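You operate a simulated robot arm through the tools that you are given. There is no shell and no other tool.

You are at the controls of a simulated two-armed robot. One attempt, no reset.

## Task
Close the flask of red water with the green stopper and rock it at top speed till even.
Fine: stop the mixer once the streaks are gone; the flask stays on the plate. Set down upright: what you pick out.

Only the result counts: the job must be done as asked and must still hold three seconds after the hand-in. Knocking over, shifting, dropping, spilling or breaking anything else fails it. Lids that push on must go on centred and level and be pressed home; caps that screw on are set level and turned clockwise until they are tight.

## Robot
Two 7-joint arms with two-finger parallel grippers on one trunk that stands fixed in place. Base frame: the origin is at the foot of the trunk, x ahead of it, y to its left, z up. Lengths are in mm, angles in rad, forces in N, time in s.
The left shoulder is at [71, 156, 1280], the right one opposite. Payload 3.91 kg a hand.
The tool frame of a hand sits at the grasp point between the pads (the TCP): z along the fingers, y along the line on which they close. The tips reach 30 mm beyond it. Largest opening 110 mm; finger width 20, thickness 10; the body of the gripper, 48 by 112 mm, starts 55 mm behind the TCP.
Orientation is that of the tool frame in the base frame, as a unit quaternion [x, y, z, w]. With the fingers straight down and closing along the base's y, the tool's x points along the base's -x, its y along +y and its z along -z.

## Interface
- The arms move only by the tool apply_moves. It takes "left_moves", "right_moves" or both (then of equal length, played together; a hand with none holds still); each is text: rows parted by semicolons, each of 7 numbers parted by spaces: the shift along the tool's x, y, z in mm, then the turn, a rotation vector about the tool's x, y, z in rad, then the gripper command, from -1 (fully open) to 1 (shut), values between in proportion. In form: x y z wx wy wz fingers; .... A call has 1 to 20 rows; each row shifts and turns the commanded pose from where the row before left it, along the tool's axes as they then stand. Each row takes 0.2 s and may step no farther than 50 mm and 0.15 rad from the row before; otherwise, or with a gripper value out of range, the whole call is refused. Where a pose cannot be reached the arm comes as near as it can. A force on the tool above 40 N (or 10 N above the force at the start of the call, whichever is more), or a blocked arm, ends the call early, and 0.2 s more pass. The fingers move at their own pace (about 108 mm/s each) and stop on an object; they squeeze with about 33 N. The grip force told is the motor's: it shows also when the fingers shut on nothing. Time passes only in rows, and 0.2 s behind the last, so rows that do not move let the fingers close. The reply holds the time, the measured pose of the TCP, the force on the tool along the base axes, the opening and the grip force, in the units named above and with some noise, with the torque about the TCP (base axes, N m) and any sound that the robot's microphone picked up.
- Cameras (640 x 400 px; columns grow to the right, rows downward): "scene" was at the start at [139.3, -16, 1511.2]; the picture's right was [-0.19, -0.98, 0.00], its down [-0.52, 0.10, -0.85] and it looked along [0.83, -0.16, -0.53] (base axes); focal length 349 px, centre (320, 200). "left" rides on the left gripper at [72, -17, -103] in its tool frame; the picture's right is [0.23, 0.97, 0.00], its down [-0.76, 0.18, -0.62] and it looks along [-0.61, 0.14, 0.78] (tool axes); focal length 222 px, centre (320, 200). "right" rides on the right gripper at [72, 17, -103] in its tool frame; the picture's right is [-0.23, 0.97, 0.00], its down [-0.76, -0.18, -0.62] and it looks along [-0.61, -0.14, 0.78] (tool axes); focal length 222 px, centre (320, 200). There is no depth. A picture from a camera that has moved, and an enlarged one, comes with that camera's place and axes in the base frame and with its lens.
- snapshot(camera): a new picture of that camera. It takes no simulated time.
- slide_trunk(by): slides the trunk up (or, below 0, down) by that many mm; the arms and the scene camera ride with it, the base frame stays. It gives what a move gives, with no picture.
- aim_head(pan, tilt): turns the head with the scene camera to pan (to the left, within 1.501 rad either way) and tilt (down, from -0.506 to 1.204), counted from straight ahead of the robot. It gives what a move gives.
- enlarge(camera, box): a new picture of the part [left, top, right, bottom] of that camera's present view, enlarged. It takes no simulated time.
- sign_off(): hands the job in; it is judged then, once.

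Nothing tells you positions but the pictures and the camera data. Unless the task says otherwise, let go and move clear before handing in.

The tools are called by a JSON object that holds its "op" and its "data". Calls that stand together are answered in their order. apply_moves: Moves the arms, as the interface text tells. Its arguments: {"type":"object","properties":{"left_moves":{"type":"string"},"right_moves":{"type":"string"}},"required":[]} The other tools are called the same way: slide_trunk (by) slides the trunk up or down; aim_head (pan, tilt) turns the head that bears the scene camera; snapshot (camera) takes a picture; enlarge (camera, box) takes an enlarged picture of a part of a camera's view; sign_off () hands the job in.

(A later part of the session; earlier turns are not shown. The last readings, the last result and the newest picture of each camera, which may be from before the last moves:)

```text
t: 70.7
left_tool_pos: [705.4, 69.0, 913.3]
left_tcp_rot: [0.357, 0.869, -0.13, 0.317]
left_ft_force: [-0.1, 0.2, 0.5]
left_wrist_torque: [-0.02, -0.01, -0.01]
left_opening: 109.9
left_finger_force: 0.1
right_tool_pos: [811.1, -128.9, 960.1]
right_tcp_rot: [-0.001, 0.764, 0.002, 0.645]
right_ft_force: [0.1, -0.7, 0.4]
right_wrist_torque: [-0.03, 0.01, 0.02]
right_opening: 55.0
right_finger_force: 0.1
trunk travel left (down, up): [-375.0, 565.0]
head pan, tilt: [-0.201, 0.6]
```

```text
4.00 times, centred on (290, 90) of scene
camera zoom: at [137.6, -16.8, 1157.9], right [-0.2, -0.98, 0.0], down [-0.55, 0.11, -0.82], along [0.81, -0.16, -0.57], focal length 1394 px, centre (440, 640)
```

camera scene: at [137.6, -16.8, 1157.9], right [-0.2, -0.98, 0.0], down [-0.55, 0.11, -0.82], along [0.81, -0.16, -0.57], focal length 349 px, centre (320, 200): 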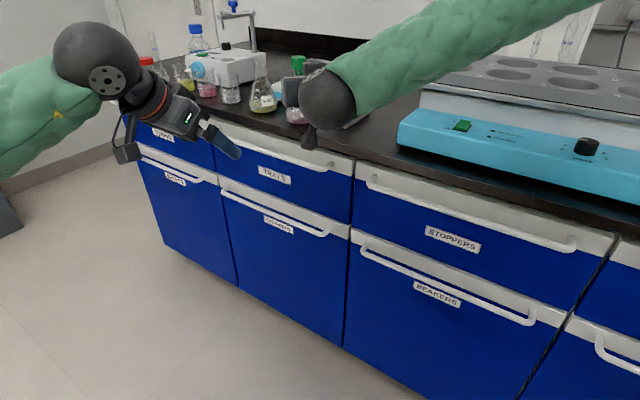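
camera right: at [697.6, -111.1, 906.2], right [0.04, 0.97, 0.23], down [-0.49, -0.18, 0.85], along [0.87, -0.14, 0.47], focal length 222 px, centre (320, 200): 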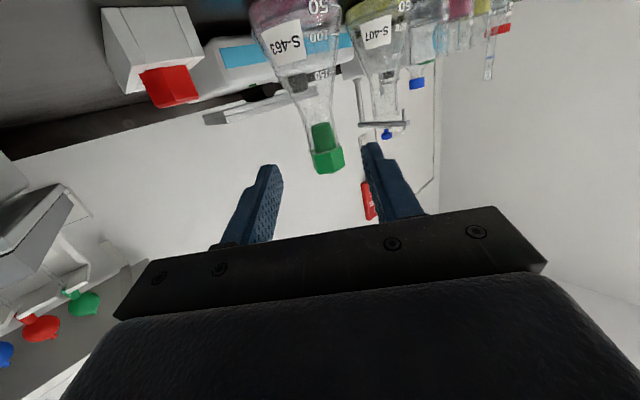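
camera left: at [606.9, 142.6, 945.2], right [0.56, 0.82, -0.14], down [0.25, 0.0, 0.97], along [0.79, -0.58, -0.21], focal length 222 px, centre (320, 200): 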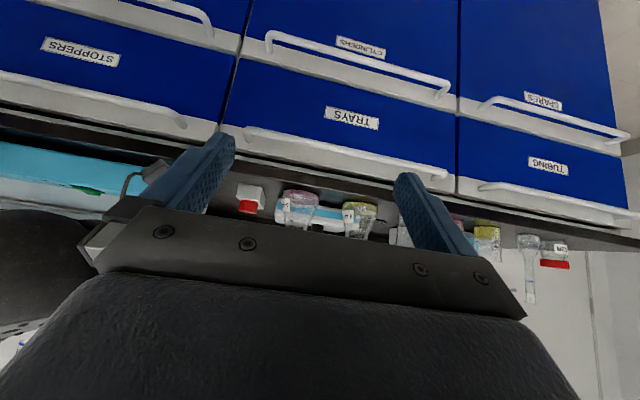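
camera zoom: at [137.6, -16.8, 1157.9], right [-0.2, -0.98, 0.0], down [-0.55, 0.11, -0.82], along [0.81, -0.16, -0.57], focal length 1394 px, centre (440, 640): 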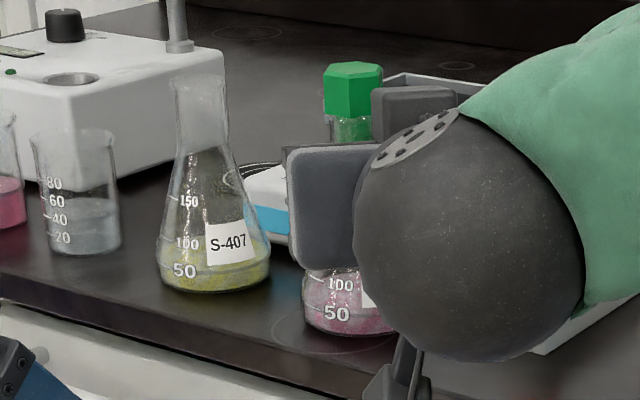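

Lateral alignment is within half a millimetre. I advance along the fingers to straddle the neck at z≈949.

{"op": "apply_moves", "data": {"right_moves": "-2.5 0 36.1 0 0 0 0;-2.5 0 36.1 0 0 0 0;-2.7 0.2 36.1 0 0 0 0;0 0 0 0 0 0 0"}}

{"op": "enlarge", "data": {"camera": "right", "box": [220, 60, 420, 230]}}

{"op": "enlarge", "data": {"camera": "left", "box": [210, 170, 390, 230]}}

```text
t: 71.7
left_tool_pos: [705.3, 68.5, 911.8]
left_tcp_rot: [0.357, 0.869, -0.13, 0.317]
left_ft_force: [-0.1, 0.0, 0.5]
left_wrist_torque: [0.0, -0.02, -0.02]
left_opening: 110.1
left_finger_force: 0.0
right_tool_pos: [919.9, -127.6, 950.2]
right_tcp_rot: [-0.001, 0.764, 0.002, 0.645]
right_ft_force: [0.0, 0.3, 0.8]
right_wrist_torque: [-0.02, 0.03, 0.0]
right_opening: 55.1
right_finger_force: 0.0
trunk travel left (down, up): [-375.0, 565.0]
head pan, tilt: [-0.201, 0.6]
```

```text
2.35 times, centred on (320, 145) of right
camera zoom: at [806.1, -110.1, 895.2], right [0.04, 0.97, 0.23], down [-0.49, -0.18, 0.85], along [0.87, -0.14, 0.47], focal length 523 px, centre (320, 329)
```

zoom: 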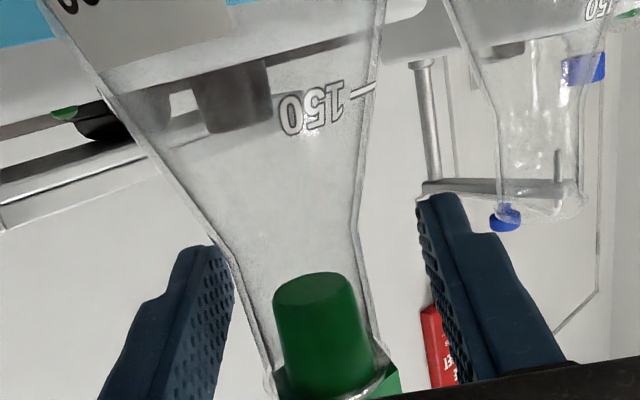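

```text
3.56 times, centred on (300, 200) of left
camera zoom: at [606.7, 142.7, 945.2], right [0.56, 0.82, -0.14], down [0.25, 0.0, 0.97], along [0.79, -0.58, -0.21], focal length 790 px, centre (391, 200)
```

zoom: 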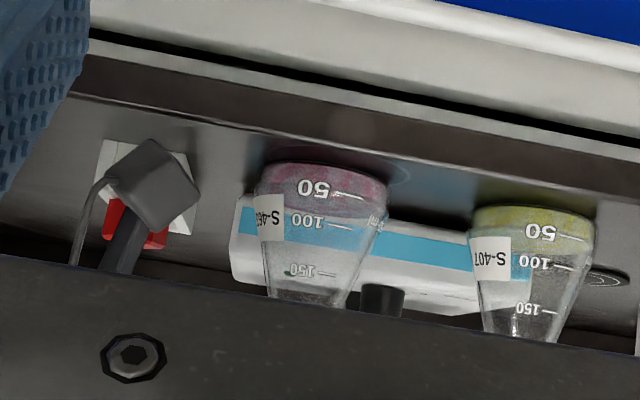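

The fingers straddle the neck; it's about 2 mm toward the right finger. I shift 1.8 mm and close.

{"op": "apply_moves", "data": {"right_moves": "0 -1.8 0 0 0 0 0;0 0 0 0 0 0 0.25;0 0 0 0 0 0 0.4;0 0 0 0 0 0 0.5;0 0 0 0 0 0 1;0 0 0 0 0 0 1;0 0 0 0 0 0 1"}}

{"op": "enlarge", "data": {"camera": "right", "box": [220, 60, 420, 230]}}

{"op": "enlarge", "data": {"camera": "scene", "box": [240, 40, 340, 140]}}

```text
t: 73.3
left_tool_pos: [705.4, 67.6, 912.7]
left_tcp_rot: [0.357, 0.869, -0.129, 0.317]
left_ft_force: [-0.1, -0.9, 0.2]
left_wrist_torque: [-0.02, -0.02, -0.02]
left_opening: 109.8
left_finger_force: 0.0
right_tool_pos: [921.7, -130.3, 948.1]
right_tcp_rot: [0.0, 0.764, 0.001, 0.645]
right_ft_force: [0.2, 0.4, 0.9]
right_wrist_torque: [-0.11, -0.03, 0.02]
right_opening: 27.0
right_finger_force: 33.1
trunk travel left (down, up): [-375.0, 565.0]
head pan, tilt: [-0.201, 0.6]
```

```text
2.35 times, centred on (320, 145) of right
camera zoom: at [806.1, -112.3, 895.1], right [0.04, 0.97, 0.23], down [-0.49, -0.18, 0.86], along [0.87, -0.14, 0.47], focal length 523 px, centre (320, 329)
```

zoom: 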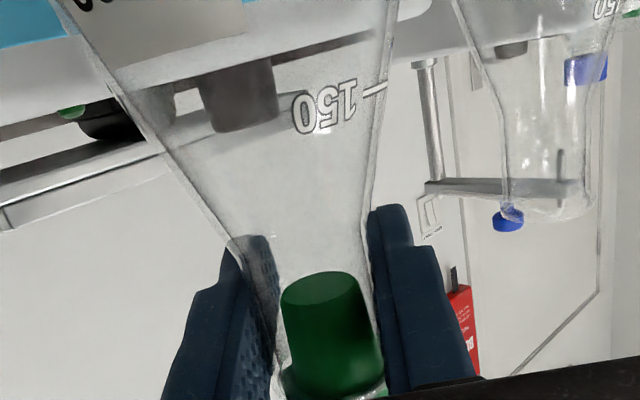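

```text
4.00 times, centred on (290, 90) of scene
camera zoom: at [138.0, -16.8, 1157.7], right [-0.2, -0.98, 0.0], down [-0.55, 0.11, -0.82], along [0.81, -0.16, -0.57], focal length 1394 px, centre (440, 640)
```

zoom: 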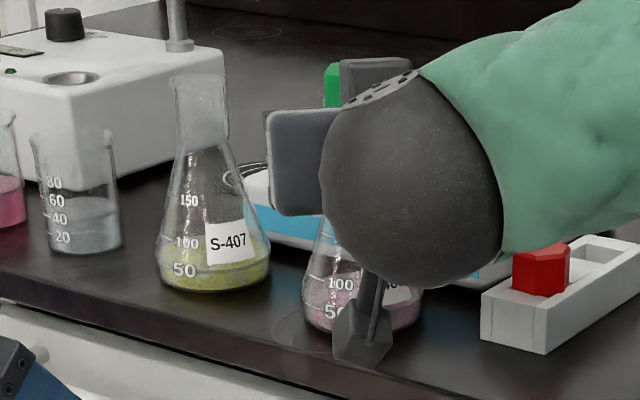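

The neck is held at 27 mm, 33 N. I lift straight up, slowly at first.

{"op": "apply_moves", "data": {"right_moves": "-4.9 0 -0.8 0 0 0 1;-9.9 0 -1.7 0 0 0 1;-19.7 0 -3.4 0 0 0 1;0 0 0 0 0 0 1"}}

{"op": "enlarge", "data": {"camera": "scene", "box": [240, 40, 340, 140]}}

{"op": "enlarge", "data": {"camera": "left", "box": [210, 150, 390, 230]}}

```text
t: 74.3
left_tool_pos: [706.7, 67.7, 912.0]
left_tcp_rot: [0.358, 0.869, -0.13, 0.317]
left_ft_force: [0.1, 0.1, 0.1]
left_wrist_torque: [0.01, -0.01, 0.01]
left_opening: 109.9
left_finger_force: 0.0
right_tool_pos: [921.5, -130.1, 985.3]
right_tcp_rot: [0.0, 0.764, 0.001, 0.645]
right_ft_force: [1.1, 0.7, -2.0]
right_wrist_torque: [0.03, -0.01, 0.01]
right_opening: 27.0
right_finger_force: 33.5
trunk travel left (down, up): [-375.0, 565.0]
head pan, tilt: [-0.201, 0.6]
```

```text
4.00 times, centred on (290, 90) of scene
camera zoom: at [138.4, -16.9, 1157.6], right [-0.2, -0.98, 0.0], down [-0.55, 0.11, -0.82], along [0.81, -0.16, -0.57], focal length 1394 px, centre (440, 640)
```

zoom: 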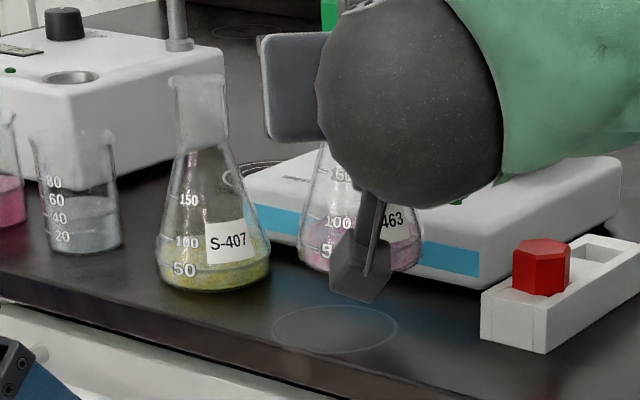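

```text
3.56 times, centred on (300, 190) of left
camera zoom: at [607.5, 142.5, 944.5], right [0.56, 0.82, -0.14], down [0.25, 0.0, 0.97], along [0.79, -0.58, -0.21], focal length 790 px, centre (391, 236)
```

zoom: 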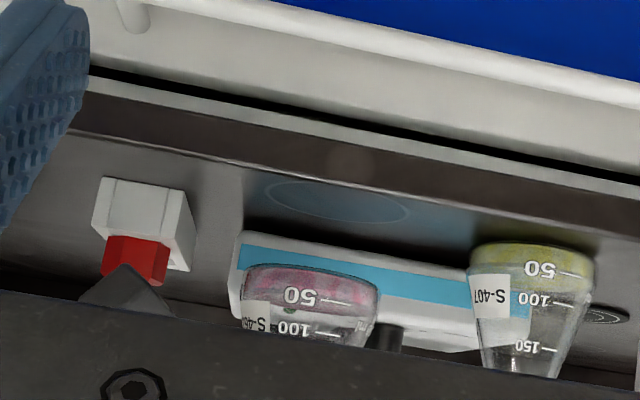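

The flask is off the bench, upright and steady. I raise it further by sliding the trunk up 85 mm, which also helps reach over the tray.

{"op": "slide_trunk", "data": {"by": 85}}

{"op": "snapshot", "data": {"camera": "scene"}}

{"op": "snapshot", "data": {"camera": "left"}}

```text
t: 75.5
left_tool_pos: [706.8, 68.9, 996.9]
left_tcp_rot: [0.357, 0.869, -0.13, 0.317]
left_ft_force: [0.8, -0.7, -0.3]
left_wrist_torque: [0.02, 0.01, 0.02]
left_opening: 110.1
left_finger_force: 0.0
right_tool_pos: [919.5, -129.6, 1068.1]
right_tcp_rot: [0.0, 0.764, 0.002, 0.645]
right_ft_force: [0.1, -1.4, -1.7]
right_wrist_torque: [0.03, -0.04, 0.02]
right_opening: 26.9
right_finger_force: 33.3
trunk travel left (down, up): [-460.0, 480.0]
head pan, tilt: [-0.201, 0.6]
```

```text
taken
camera scene: at [138.6, -16.8, 1242.5], right [-0.2, -0.98, 0.0], down [-0.55, 0.11, -0.82], along [0.81, -0.16, -0.57], focal length 349 px, centre (320, 200)
```

scene: 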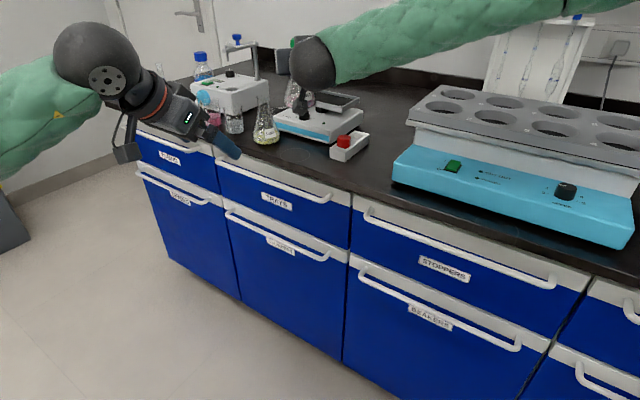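

```text
taken
camera left: at [607.7, 142.6, 1029.3], right [0.56, 0.82, -0.14], down [0.25, 0.0, 0.97], along [0.79, -0.58, -0.21], focal length 222 px, centre (320, 200)
```

left: 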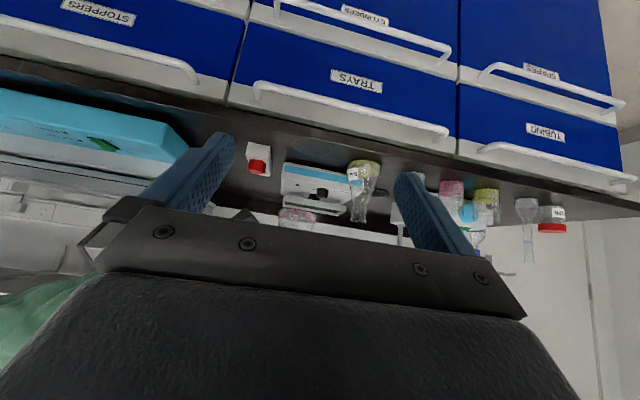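

The flask is 35 mm above the tray rim height. I carry it toward the tray centre, about (1073,-222), keeping the tilt constant.

{"op": "apply_moves", "data": {"right_moves": "-5.2 -18.4 30.4 0 0 0 1;-5.2 -18.4 30.4 0 0 0 1;-5.2 -18.4 30.4 0 0 0 1;-5.2 -18.4 30.4 0 0 0 1;0 0 0 0 0 0 1"}}

{"op": "snapshot", "data": {"camera": "scene"}}

{"op": "enlarge", "data": {"camera": "left", "box": [210, 150, 390, 250]}}

```text
t: 76.7
left_tool_pos: [706.0, 68.1, 996.8]
left_tcp_rot: [0.357, 0.869, -0.13, 0.317]
left_ft_force: [0.6, -0.1, 0.0]
left_wrist_torque: [0.0, 0.0, -0.01]
left_opening: 110.1
left_finger_force: 0.0
right_tool_pos: [1042.2, -202.8, 1070.0]
right_tcp_rot: [0.0, 0.764, 0.001, 0.645]
right_ft_force: [0.1, 0.9, -1.9]
right_wrist_torque: [0.03, 0.0, -0.03]
right_opening: 26.9
right_finger_force: 32.8
trunk travel left (down, up): [-460.0, 480.0]
head pan, tilt: [-0.201, 0.6]
```

```text
taken
camera scene: at [137.7, -16.6, 1242.8], right [-0.2, -0.98, 0.0], down [-0.55, 0.11, -0.82], along [0.81, -0.16, -0.57], focal length 349 px, centre (320, 200)
```

scene: 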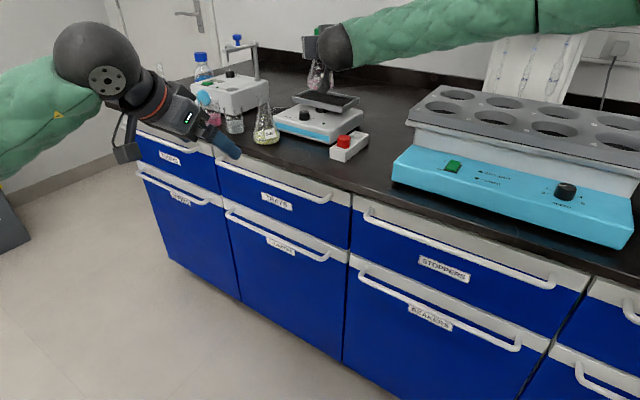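

```text
3.56 times, centred on (300, 200) of left
camera zoom: at [607.0, 142.7, 1030.0], right [0.56, 0.82, -0.14], down [0.25, 0.0, 0.97], along [0.79, -0.58, -0.21], focal length 790 px, centre (391, 200)
```

zoom: 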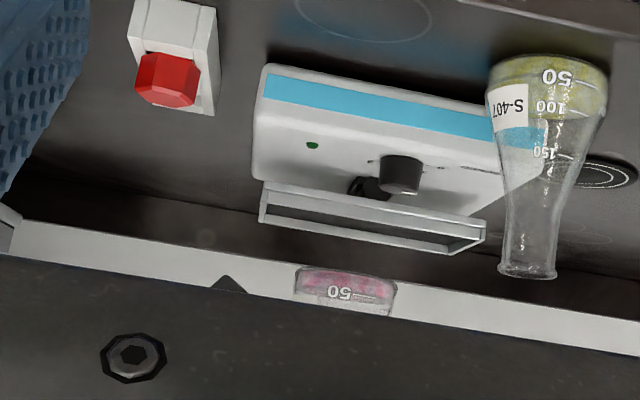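

No reach warnings. I go the last 30 mm and then check position over the tray from both views.

{"op": "apply_moves", "data": {"right_moves": "-2.6 -9.5 15.3 0 0 0 1;-2.6 -9.5 15.3 0 0 0 1;0 0 0 0 0 0 1;0 0 0 0 0 0 1"}}

{"op": "enlarge", "data": {"camera": "scene", "box": [270, 60, 370, 160]}}

{"op": "enlarge", "data": {"camera": "left", "box": [260, 170, 380, 250]}}

{"op": "snapshot", "data": {"camera": "right"}}

```text
t: 77.7
left_tool_pos: [707.4, 68.4, 996.4]
left_tcp_rot: [0.357, 0.869, -0.129, 0.317]
left_ft_force: [-0.2, -0.6, -0.5]
left_wrist_torque: [0.0, -0.02, 0.02]
left_opening: 110.0
left_finger_force: 0.2
right_tool_pos: [1074.0, -222.4, 1068.4]
right_tcp_rot: [0.001, 0.764, 0.001, 0.645]
right_ft_force: [0.3, -0.4, -1.3]
right_wrist_torque: [0.0, -0.01, 0.01]
right_opening: 27.2
right_finger_force: 33.6
trunk travel left (down, up): [-460.0, 480.0]
head pan, tilt: [-0.201, 0.6]
```

```text
4.00 times, centred on (320, 110) of scene
camera zoom: at [138.4, -16.9, 1242.6], right [-0.2, -0.98, 0.0], down [-0.55, 0.11, -0.82], along [0.81, -0.16, -0.57], focal length 1394 px, centre (320, 560)
```

zoom: 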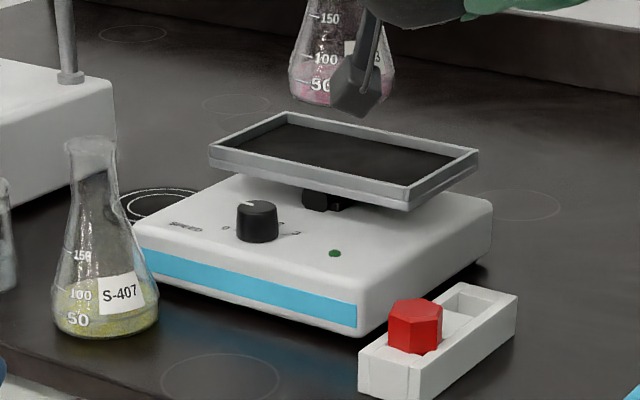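

```text
5.00 times, centred on (320, 210) of left
camera zoom: at [607.6, 142.5, 1029.6], right [0.56, 0.82, -0.14], down [0.25, 0.0, 0.97], along [0.79, -0.58, -0.21], focal length 1111 px, centre (320, 150)
```

zoom: 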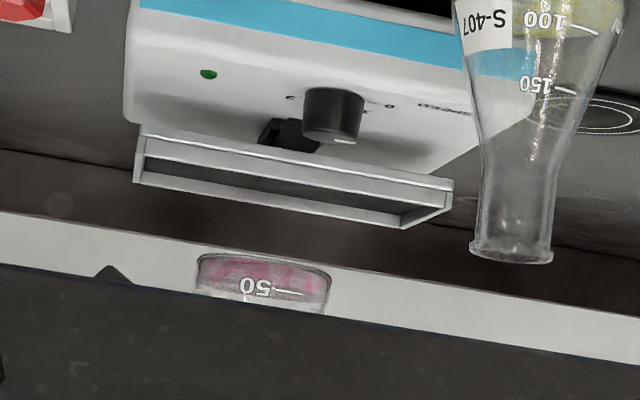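

```text
taken
camera right: at [960.3, -204.7, 1014.4], right [0.04, 0.97, 0.23], down [-0.49, -0.18, 0.86], along [0.87, -0.14, 0.47], focal length 222 px, centre (320, 200)
```

right: 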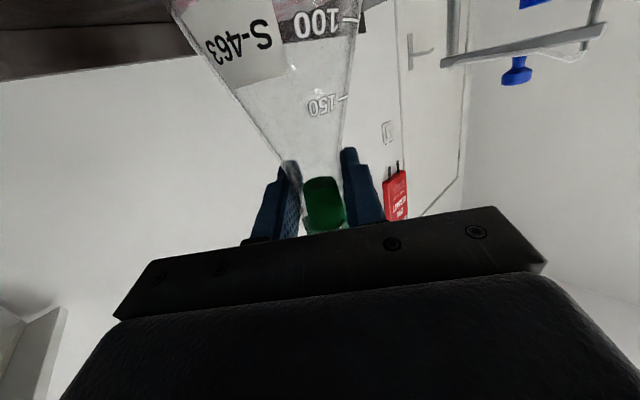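

Triangulating with both views, the tray centre is about (1080,-225), rim z≈931, and the flask base is at (1071,-222), about 9 mm too near. I shift forward and begin lowering.

{"op": "apply_moves", "data": {"right_moves": "-1.6 -3 9.4 0 0 0 1;0 0 0 0 0 0 1;9.9 0 1.7 0 0 0 1;9.9 0 1.7 0 0 0 1;0 0 0 0 0 0 1"}}

{"op": "enlarge", "data": {"camera": "scene", "box": [270, 60, 370, 160]}}

{"op": "enlarge", "data": {"camera": "left", "box": [260, 170, 380, 250]}}

```text
t: 78.9
left_tool_pos: [706.3, 68.0, 997.2]
left_tcp_rot: [0.357, 0.869, -0.129, 0.316]
left_ft_force: [-0.2, 0.1, 0.0]
left_wrist_torque: [0.01, 0.0, 0.03]
left_opening: 110.2
left_finger_force: 0.1
right_tool_pos: [1082.2, -225.4, 1049.0]
right_tcp_rot: [0.0, 0.765, 0.002, 0.644]
right_ft_force: [-0.4, -0.5, -1.2]
right_wrist_torque: [0.01, 0.0, 0.0]
right_opening: 27.2
right_finger_force: 32.9
trunk travel left (down, up): [-460.0, 480.0]
head pan, tilt: [-0.201, 0.6]
```

```text
4.00 times, centred on (320, 110) of scene
camera zoom: at [138.3, -16.9, 1242.7], right [-0.2, -0.98, 0.0], down [-0.55, 0.11, -0.82], along [0.81, -0.16, -0.57], focal length 1394 px, centre (320, 560)
```

zoom: 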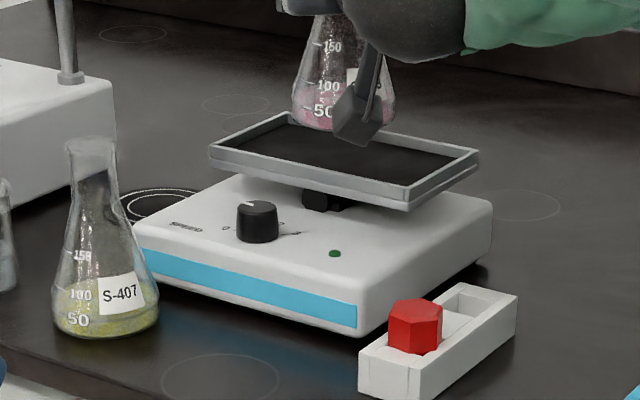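

```text
5.00 times, centred on (320, 210) of left
camera zoom: at [607.5, 142.5, 1029.7], right [0.56, 0.82, -0.14], down [0.25, 0.0, 0.97], along [0.79, -0.58, -0.21], focal length 1111 px, centre (320, 150)
```

zoom: 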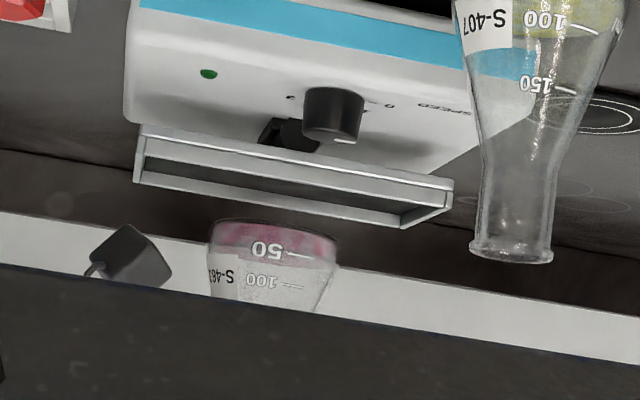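

The flask base is at about (1077,-225), 3 mm from the tray centre. I nudge forward 2.5 mm and lower further.

{"op": "apply_moves", "data": {"right_moves": "-0.4 0 2.5 0 0 0 1;7.9 0 1.3 0 0 0 1;7.9 0 1.3 0 0 0 1;3.9 0 0.7 0 0 0 1;0 0 0 0 0 0 1"}}

{"op": "enlarge", "data": {"camera": "scene", "box": [290, 70, 360, 130]}}

{"op": "enlarge", "data": {"camera": "left", "box": [260, 170, 380, 250]}}

```text
t: 80.1
left_tool_pos: [706.5, 67.4, 997.6]
left_tcp_rot: [0.357, 0.869, -0.129, 0.317]
left_ft_force: [0.0, 0.3, -0.2]
left_wrist_torque: [-0.03, -0.01, -0.01]
left_opening: 109.9
left_finger_force: 0.1
right_tool_pos: [1086.5, -225.8, 1031.1]
right_tcp_rot: [0.0, 0.764, 0.001, 0.645]
right_ft_force: [-0.8, -0.2, -0.9]
right_wrist_torque: [0.0, -0.01, 0.02]
right_opening: 27.1
right_finger_force: 33.2
trunk travel left (down, up): [-460.0, 480.0]
head pan, tilt: [-0.201, 0.6]
```

```text
6.67 times, centred on (325, 100) of scene
camera zoom: at [138.2, -16.8, 1242.7], right [-0.2, -0.98, 0.0], down [-0.55, 0.11, -0.82], along [0.81, -0.16, -0.57], focal length 2324 px, centre (287, 867)
```

zoom: 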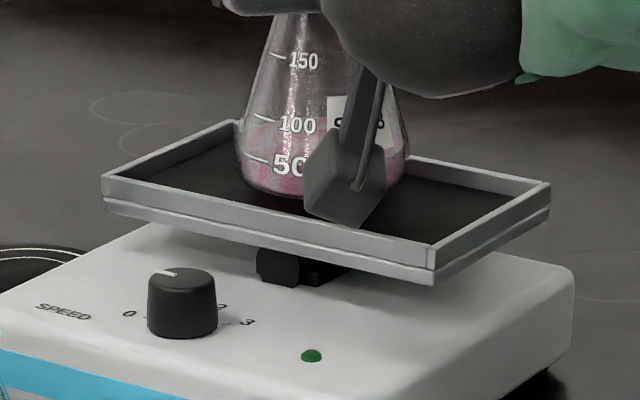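

```text
5.00 times, centred on (320, 210) of left
camera zoom: at [607.4, 142.5, 1029.8], right [0.56, 0.82, -0.14], down [0.25, 0.0, 0.97], along [0.79, -0.58, -0.21], focal length 1111 px, centre (320, 150)
```

zoom: 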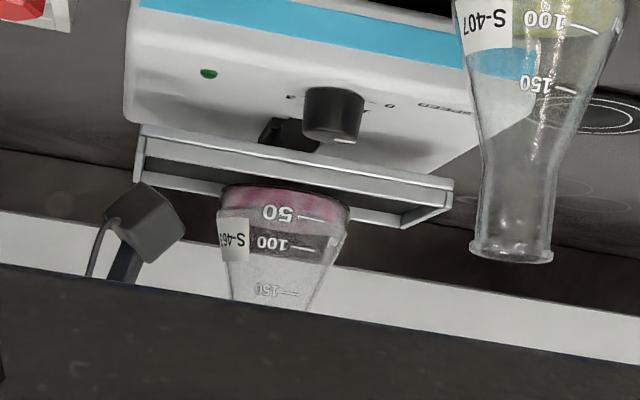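

The flask base is at about (1080,-224), rim height, essentially centred. I trim 2 mm sideways and lower until it touches the tray floor.

{"op": "apply_moves", "data": {"right_moves": "0 -2 0 0 0 0 1;3.9 0 0.7 0 0 0 1;2 0 0.3 0 0 0 1;2 0 0.3 0 0 0 1;0 0 0 0 0 0 1"}}

{"op": "enlarge", "data": {"camera": "scene", "box": [290, 70, 360, 130]}}

```text
t: 81.3
left_tool_pos: [706.0, 69.0, 998.5]
left_tcp_rot: [0.356, 0.869, -0.13, 0.318]
left_ft_force: [0.1, 0.0, -0.3]
left_wrist_torque: [0.02, -0.01, 0.02]
left_opening: 110.0
left_finger_force: 0.0
right_tool_pos: [1084.7, -227.5, 1023.2]
right_tcp_rot: [-0.001, 0.764, 0.002, 0.645]
right_ft_force: [3.6, -0.9, 5.0]
right_wrist_torque: [-0.09, -0.34, 0.02]
right_opening: 27.1
right_finger_force: 33.5
trunk travel left (down, up): [-460.0, 480.0]
head pan, tilt: [-0.201, 0.6]
```

```text
6.67 times, centred on (325, 100) of scene
camera zoom: at [137.9, -16.7, 1242.8], right [-0.2, -0.98, 0.0], down [-0.55, 0.11, -0.82], along [0.81, -0.16, -0.57], focal length 2324 px, centre (287, 867)
```

zoom: 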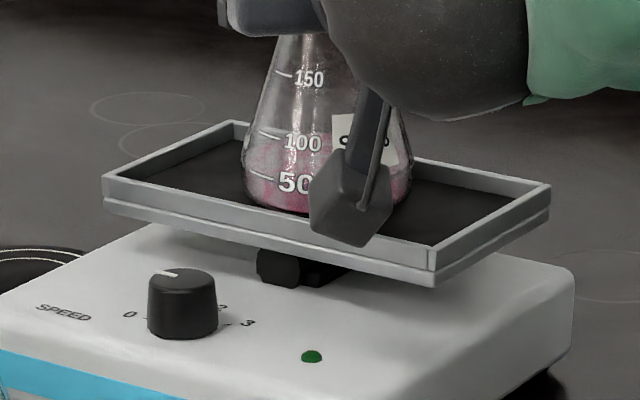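

Contact with the tray floor shows at TCP z≈1023. I press 1 mm more to seat it, then check.

{"op": "apply_moves", "data": {"right_moves": "1 0 0.2 0 0 0 1;0 0 0 0 0 0 1"}}

{"op": "enlarge", "data": {"camera": "left", "box": [260, 170, 380, 250]}}

```text
t: 81.9
left_tool_pos: [705.5, 69.7, 997.4]
left_tcp_rot: [0.356, 0.869, -0.129, 0.317]
left_ft_force: [0.4, -0.2, 0.0]
left_wrist_torque: [0.02, 0.03, 0.0]
left_opening: 110.0
left_finger_force: 0.1
right_tool_pos: [1085.0, -226.6, 1023.9]
right_tcp_rot: [-0.001, 0.764, 0.002, 0.646]
right_ft_force: [7.5, -0.6, 12.3]
right_wrist_torque: [-0.02, -0.71, 0.02]
right_opening: 27.1
right_finger_force: 32.7
trunk travel left (down, up): [-460.0, 480.0]
head pan, tilt: [-0.201, 0.6]
```

```text
5.00 times, centred on (320, 210) of left
camera zoom: at [606.8, 142.8, 1030.2], right [0.56, 0.82, -0.14], down [0.25, 0.0, 0.97], along [0.79, -0.58, -0.21], focal length 1111 px, centre (320, 150)
```

zoom: 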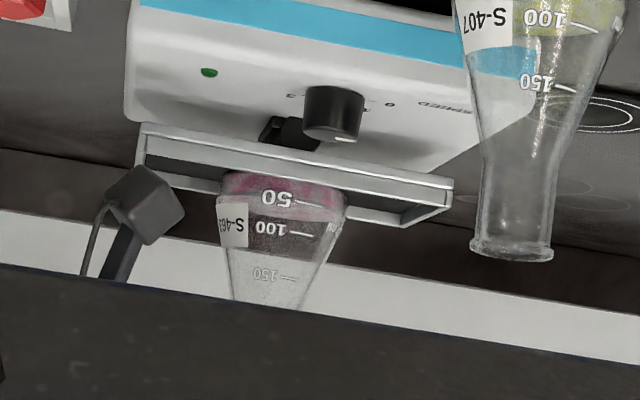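

It is seated on the floor (12 N). I relieve the push by raising 1.5 mm, then open the fingers slowly.

{"op": "apply_moves", "data": {"right_moves": "-1.6 0 -0.3 0 0 0 1;0 0 0 0 0 0 1;0 0 0 0 0 0 0.45;0 0 0 0 0 0 0.35;0 0 0 0 0 0 0.2;0 0 0 0 0 0 0;0 0 0 0 0 0 0"}}

{"op": "enlarge", "data": {"camera": "left", "box": [260, 170, 380, 250]}}

{"op": "enlarge", "data": {"camera": "scene", "box": [290, 70, 360, 130]}}

{"op": "snapshot", "data": {"camera": "right"}}

```text
t: 83.5
left_tool_pos: [706.9, 68.7, 996.9]
left_tcp_rot: [0.357, 0.869, -0.129, 0.317]
left_ft_force: [-0.2, -0.3, 0.0]
left_wrist_torque: [0.03, 0.01, 0.02]
left_opening: 109.8
left_finger_force: 0.2
right_tool_pos: [1086.9, -227.5, 1021.9]
right_tcp_rot: [0.0, 0.764, 0.001, 0.645]
right_ft_force: [0.3, 0.3, -0.3]
right_wrist_torque: [0.04, 0.03, -0.01]
right_opening: 55.1
right_finger_force: 0.0
trunk travel left (down, up): [-460.0, 480.0]
head pan, tilt: [-0.201, 0.6]
```

```text
5.00 times, centred on (320, 210) of left
camera zoom: at [607.3, 142.6, 1029.8], right [0.56, 0.82, -0.14], down [0.25, 0.0, 0.97], along [0.79, -0.58, -0.21], focal length 1111 px, centre (320, 150)
```

zoom: 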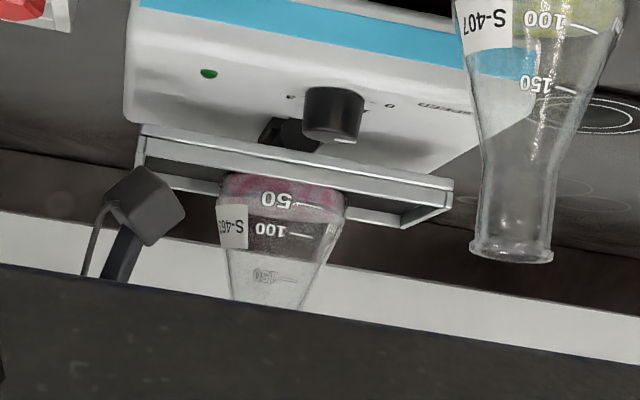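

```text
6.67 times, centred on (325, 100) of scene
camera zoom: at [138.1, -16.8, 1242.7], right [-0.2, -0.98, 0.0], down [-0.55, 0.11, -0.82], along [0.81, -0.16, -0.57], focal length 2324 px, centre (287, 867)
```

zoom: 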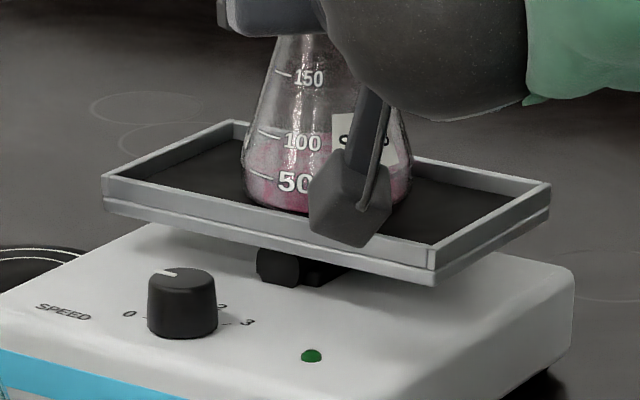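

```text
taken
camera right: at [972.5, -209.5, 967.5], right [0.04, 0.97, 0.23], down [-0.49, -0.18, 0.86], along [0.87, -0.14, 0.47], focal length 222 px, centre (320, 200)
```

right: 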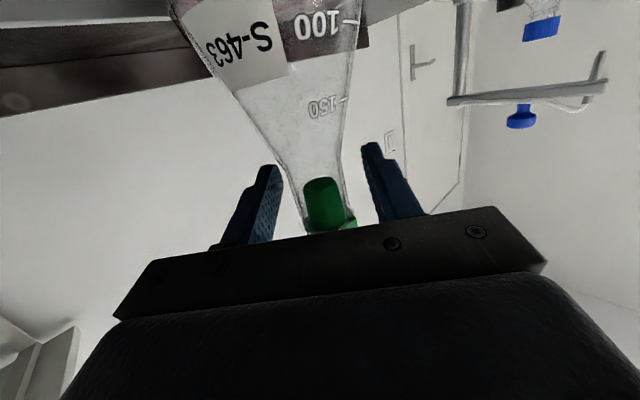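

The flask stands free and upright in the tray. I withdraw the fingers straight back from the neck.

{"op": "apply_moves", "data": {"right_moves": "0 0 -20 0 0 0 0;0 0 -35 0 0 0 0;0 0 -40 0 0 0 0;0 0 -40 0 0 0 0;-20 0 -20 0 0 0 0;-30 0 0 0 0 0 0;0 0 0 0 0 0 0"}}

{"op": "enlarge", "data": {"camera": "scene", "box": [280, 50, 380, 150]}}

{"op": "snapshot", "data": {"camera": "left"}}

{"op": "snapshot", "data": {"camera": "scene"}}

```text
t: 85.1
left_tool_pos: [706.3, 69.2, 996.8]
left_tcp_rot: [0.357, 0.869, -0.129, 0.318]
left_ft_force: [-0.1, 0.3, 0.3]
left_wrist_torque: [0.01, 0.0, 0.02]
left_opening: 109.9
left_finger_force: 0.0
right_tool_pos: [940.8, -229.6, 1099.0]
right_tcp_rot: [0.001, 0.764, 0.0, 0.645]
right_ft_force: [-0.1, 0.1, 0.4]
right_wrist_torque: [0.0, -0.02, 0.02]
right_opening: 55.0
right_finger_force: 0.1
trunk travel left (down, up): [-460.0, 480.0]
head pan, tilt: [-0.201, 0.6]
```

```text
4.00 times, centred on (330, 100) of scene
camera zoom: at [138.2, -16.8, 1242.7], right [-0.2, -0.98, 0.0], down [-0.55, 0.11, -0.82], along [0.81, -0.16, -0.57], focal length 1394 px, centre (280, 600)
```

zoom: 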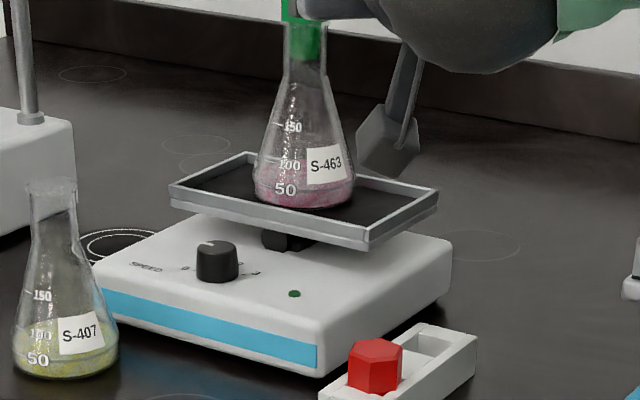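

```text
taken
camera left: at [607.4, 142.5, 1029.7], right [0.56, 0.82, -0.14], down [0.25, 0.0, 0.97], along [0.79, -0.58, -0.21], focal length 222 px, centre (320, 200)
```

left: 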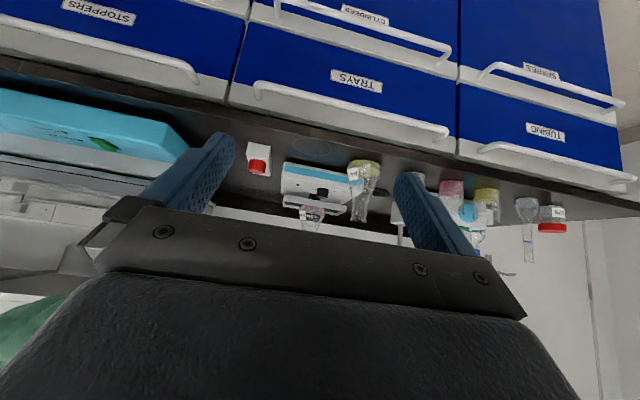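

```text
taken
camera scene: at [138.2, -16.8, 1242.7], right [-0.2, -0.98, 0.0], down [-0.55, 0.11, -0.82], along [0.81, -0.16, -0.57], focal length 349 px, centre (320, 200)
```

scene: 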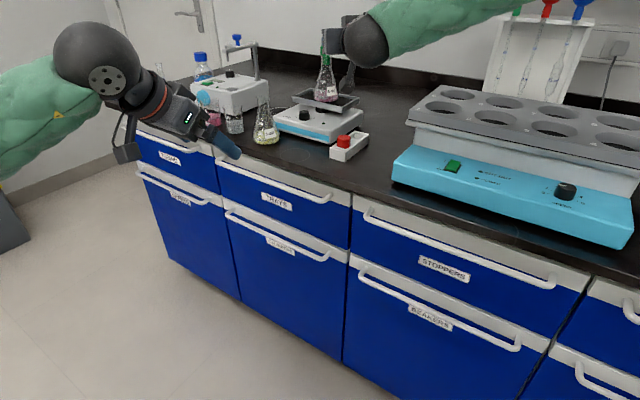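

The flask stands upright in the tray. Now the knob: I zoom in on it from the scene and left cameras to fix its position and pointer.

{"op": "enlarge", "data": {"camera": "scene", "box": [318, 100, 358, 130]}}

{"op": "enlarge", "data": {"camera": "left", "box": [300, 175, 350, 215]}}

{"op": "enlarge", "data": {"camera": "scene", "box": [310, 50, 360, 110]}}

```text
13.33 times, centred on (338, 115) of scene
camera zoom: at [138.2, -16.8, 1242.7], right [-0.2, -0.98, 0.0], down [-0.55, 0.11, -0.82], along [0.81, -0.16, -0.57], focal length 4648 px, centre (80, 1333)
```

zoom: 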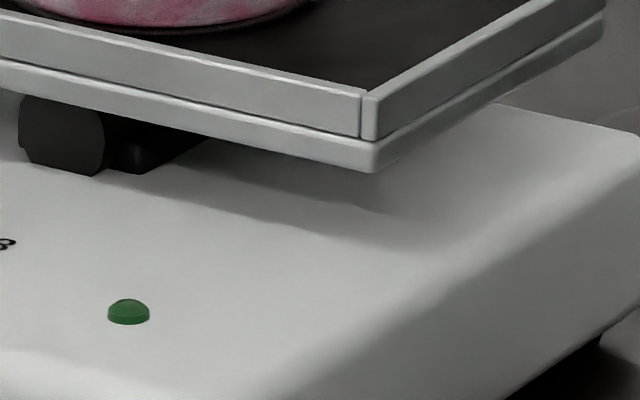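

```text
10.00 times, centred on (325, 195) of left
camera zoom: at [607.4, 142.5, 1029.7], right [0.56, 0.82, -0.14], down [0.25, 0.0, 0.97], along [0.79, -0.58, -0.21], focal length 2221 px, centre (270, 250)
```

zoom: 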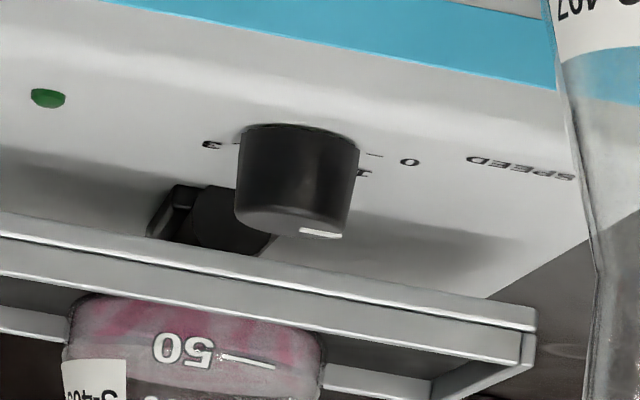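

```text
6.67 times, centred on (335, 80) of scene
camera zoom: at [138.2, -16.8, 1242.7], right [-0.2, -0.98, 0.0], down [-0.55, 0.11, -0.82], along [0.81, -0.16, -0.57], focal length 2324 px, centre (220, 1000)
```

zoom: 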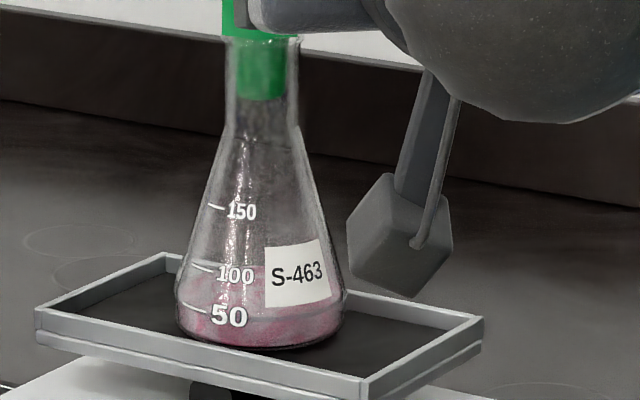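

The knob is at (1016.5,-153), z 897–915, about 28 mm wide, still at 0. I reorient the right hand to 50° tilt with +25° yaw, which keeps it clear of the tray, and move to a pre-approach point.

{"op": "apply_moves", "data": {"right_moves": "-10 0 0 0 0.1327 0 0.16;0 0 0 0 0.1327 0 0.16;0 0 0 0 0.1327 0 0.16;0 0 0 0 0.1327 0 0.16;0 0 0 -0.111 0 -0.0934 0.16;0 0 0 -0.111 0 -0.0934 0.16;0 0 0 -0.111 0 -0.0934 0.16;0 0 0 0 0 0 0.16"}}

{"op": "snapshot", "data": {"camera": "right"}}

{"op": "snapshot", "data": {"camera": "scene"}}

```text
t: 86.9
left_tool_pos: [705.6, 69.2, 998.9]
left_tcp_rot: [0.356, 0.869, -0.129, 0.317]
left_ft_force: [-1.1, -0.1, -0.3]
left_wrist_torque: [-0.01, 0.0, -0.02]
left_opening: 109.8
left_finger_force: 0.1
right_tool_pos: [944.0, -226.2, 1107.7]
right_tcp_rot: [-0.196, 0.885, 0.092, 0.413]
right_ft_force: [0.4, -0.3, -0.6]
right_wrist_torque: [-0.01, -0.02, -0.01]
right_opening: 45.9
right_finger_force: 0.2
trunk travel left (down, up): [-460.0, 480.0]
head pan, tilt: [-0.201, 0.6]
```

```text
taken
camera right: at [822.5, -263.8, 1118.4], right [-0.28, 0.94, 0.18], down [0.09, -0.16, 0.98], along [0.96, 0.29, -0.04], focal length 222 px, centre (320, 200)
```

right: 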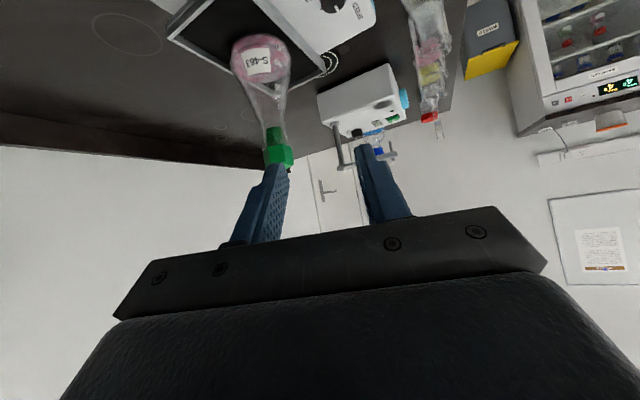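

```text
taken
camera scene: at [137.8, -16.0, 1242.8], right [-0.2, -0.98, 0.0], down [-0.55, 0.11, -0.82], along [0.81, -0.16, -0.57], focal length 349 px, centre (320, 200)
```

scene: 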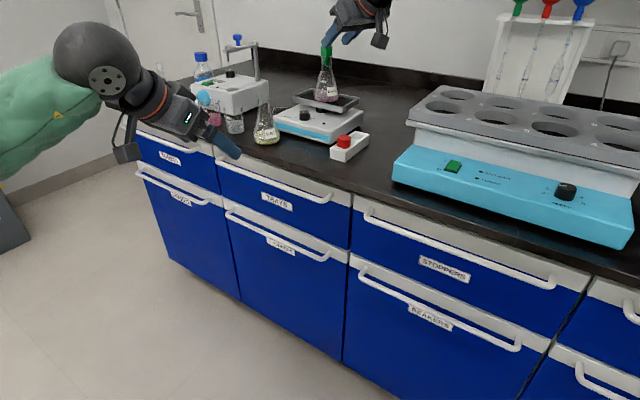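

Orientation is right. I move down to the pre-approach point in front of the knob.

{"op": "apply_moves", "data": {"right_moves": "21.8 8.9 29 0 0 0 0.16;21.8 8.9 29 0 0 0 0.16;21.8 8.9 29 0 0 0 0.16;21.8 8.9 28.8 0 0 0 0.16;0 0 0 0 0 0 0.16"}}

{"op": "snapshot", "data": {"camera": "right"}}

{"op": "enlarge", "data": {"camera": "scene", "box": [260, 60, 380, 160]}}

{"op": "enlarge", "data": {"camera": "left", "box": [230, 150, 390, 250]}}

```text
t: 88.1
left_tool_pos: [706.0, 68.5, 998.4]
left_tcp_rot: [0.357, 0.869, -0.129, 0.317]
left_ft_force: [-0.1, 0.2, -0.4]
left_wrist_torque: [-0.01, -0.01, -0.01]
left_opening: 109.9
left_finger_force: 0.0
right_tool_pos: [956.3, -181.2, 966.3]
right_tcp_rot: [-0.196, 0.885, 0.093, 0.412]
right_ft_force: [-0.7, -0.1, 0.6]
right_wrist_torque: [0.02, 0.02, 0.02]
right_opening: 46.3
right_finger_force: 0.1
trunk travel left (down, up): [-460.0, 480.0]
head pan, tilt: [-0.201, 0.6]
```

```text
taken
camera right: at [835.5, -218.1, 976.7], right [-0.28, 0.94, 0.18], down [0.09, -0.16, 0.98], along [0.96, 0.29, -0.04], focal length 222 px, centre (320, 200)
```

right: 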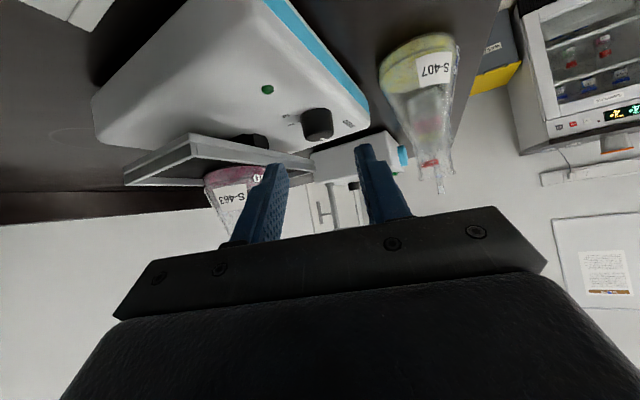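

```text
4.00 times, centred on (320, 110) of scene
camera zoom: at [137.5, -16.8, 1242.9], right [-0.2, -0.98, 0.0], down [-0.55, 0.11, -0.82], along [0.81, -0.16, -0.57], focal length 1394 px, centre (320, 560)
```

zoom: 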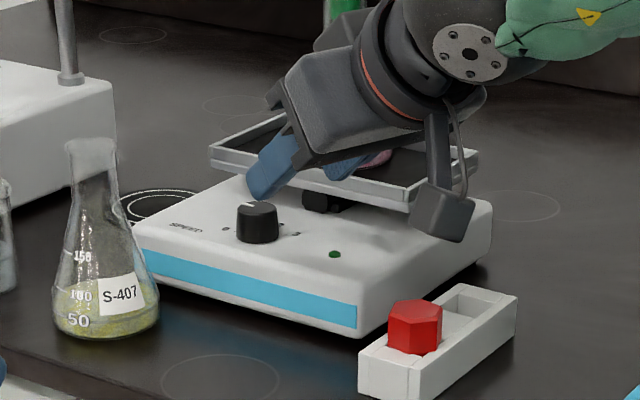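

```text
4.00 times, centred on (310, 200) of left
camera zoom: at [606.7, 142.6, 1030.2], right [0.56, 0.82, -0.14], down [0.25, 0.0, 0.97], along [0.79, -0.58, -0.21], focal length 888 px, centre (360, 200)
```

zoom: 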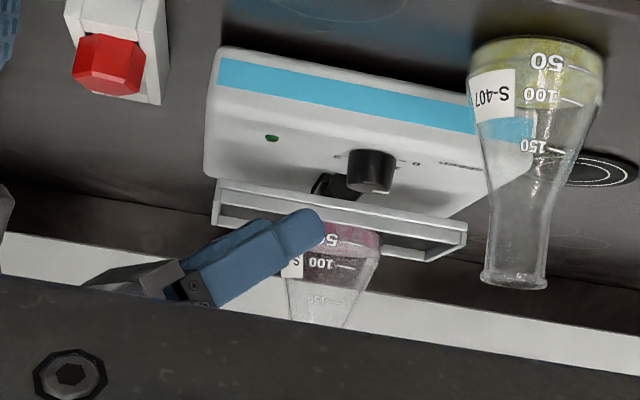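

The knob lines up with the hand's centre plane. I advance along the fingers, first 42 mm, then check.

{"op": "apply_moves", "data": {"right_moves": "-0.6 0 21 0 0 0 0.16;-0.6 0 21 0 0 0 0.16;0 0 0 0 0 0 0.16"}}

{"op": "enlarge", "data": {"camera": "right", "box": [250, 90, 390, 210]}}

{"op": "enlarge", "data": {"camera": "left", "box": [270, 165, 350, 225]}}

{"op": "enlarge", "data": {"camera": "scene", "box": [280, 80, 360, 140]}}

```text
t: 88.9
left_tool_pos: [705.6, 68.7, 997.8]
left_tcp_rot: [0.356, 0.869, -0.129, 0.318]
left_ft_force: [0.7, -0.8, 1.0]
left_wrist_torque: [-0.02, 0.02, 0.0]
left_opening: 109.8
left_finger_force: 0.0
right_tool_pos: [986.8, -167.7, 940.2]
right_tcp_rot: [-0.197, 0.885, 0.092, 0.412]
right_ft_force: [0.5, -0.6, 0.1]
right_wrist_torque: [0.0, -0.01, 0.0]
right_opening: 46.1
right_finger_force: 0.1
trunk travel left (down, up): [-460.0, 480.0]
head pan, tilt: [-0.201, 0.6]
```

```text
3.33 times, centred on (320, 150) of right
camera zoom: at [866.7, -204.4, 950.7], right [-0.28, 0.94, 0.18], down [0.09, -0.16, 0.98], along [0.96, 0.29, -0.04], focal length 740 px, centre (320, 367)
```

zoom: 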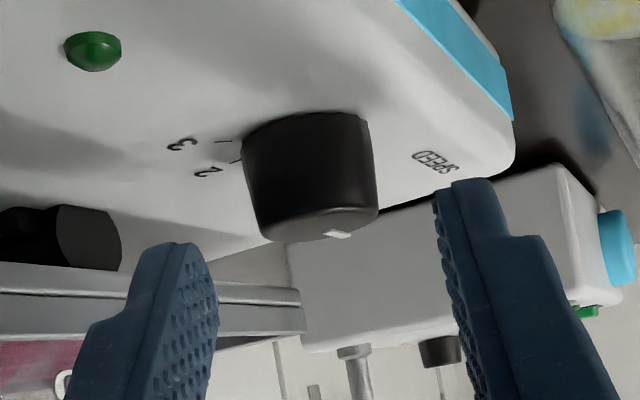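

```text
6.67 times, centred on (310, 195) of left
camera zoom: at [606.9, 142.6, 1030.1], right [0.56, 0.82, -0.14], down [0.25, 0.0, 0.97], along [0.79, -0.58, -0.21], focal length 1481 px, centre (387, 233)
```

zoom: 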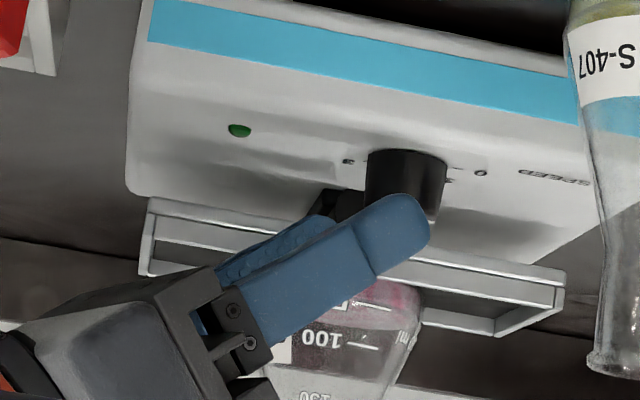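

```text
6.67 times, centred on (320, 110) of scene
camera zoom: at [137.6, -16.7, 1242.8], right [-0.2, -0.98, 0.0], down [-0.55, 0.11, -0.82], along [0.81, -0.16, -0.57], focal length 2324 px, centre (320, 800)
```

zoom: 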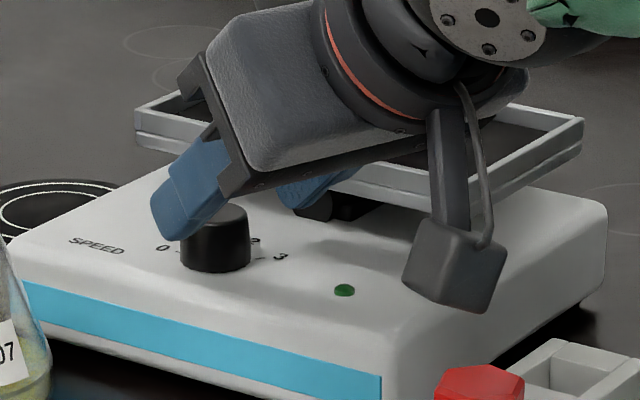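

The fingers straddle the knob with clearance. I advance the last 19 mm gently.

{"op": "apply_moves", "data": {"right_moves": "0 -1 10 0 0 0 0.16;0 0 6 0 0 0 0.16;0 0 3.2 0 0 0 0.16;0 0 0 0 0 0 0.16"}}

{"op": "enlarge", "data": {"camera": "right", "box": [250, 90, 390, 210]}}

{"op": "enlarge", "data": {"camera": "left", "box": [290, 165, 350, 215]}}

```text
t: 89.9
left_tool_pos: [705.3, 68.8, 998.7]
left_tcp_rot: [0.357, 0.869, -0.13, 0.317]
left_ft_force: [0.2, -0.5, 0.7]
left_wrist_torque: [-0.01, 0.0, -0.06]
left_opening: 109.9
left_finger_force: 0.0
right_tool_pos: [1002.3, -162.5, 927.5]
right_tcp_rot: [-0.197, 0.885, 0.093, 0.413]
right_ft_force: [-0.1, 0.0, 1.1]
right_wrist_torque: [0.01, -0.01, -0.01]
right_opening: 46.0
right_finger_force: 0.0
trunk travel left (down, up): [-460.0, 480.0]
head pan, tilt: [-0.201, 0.6]
```

```text
3.33 times, centred on (320, 150) of right
camera zoom: at [880.9, -199.2, 938.2], right [-0.28, 0.94, 0.18], down [0.09, -0.16, 0.98], along [0.96, 0.29, -0.04], focal length 740 px, centre (320, 367)
```

zoom: 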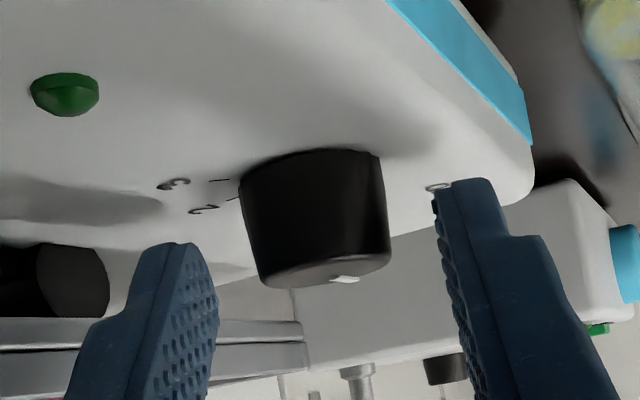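

```text
8.00 times, centred on (320, 190) of left
camera zoom: at [607.2, 142.6, 1029.9], right [0.56, 0.82, -0.14], down [0.25, 0.0, 0.97], along [0.79, -0.58, -0.21], focal length 1777 px, centre (320, 280)
```

zoom: 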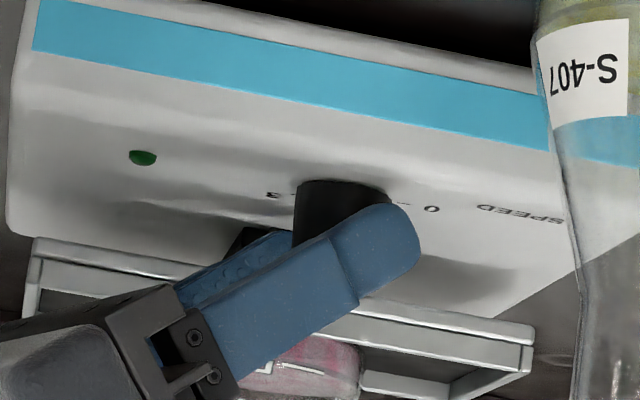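

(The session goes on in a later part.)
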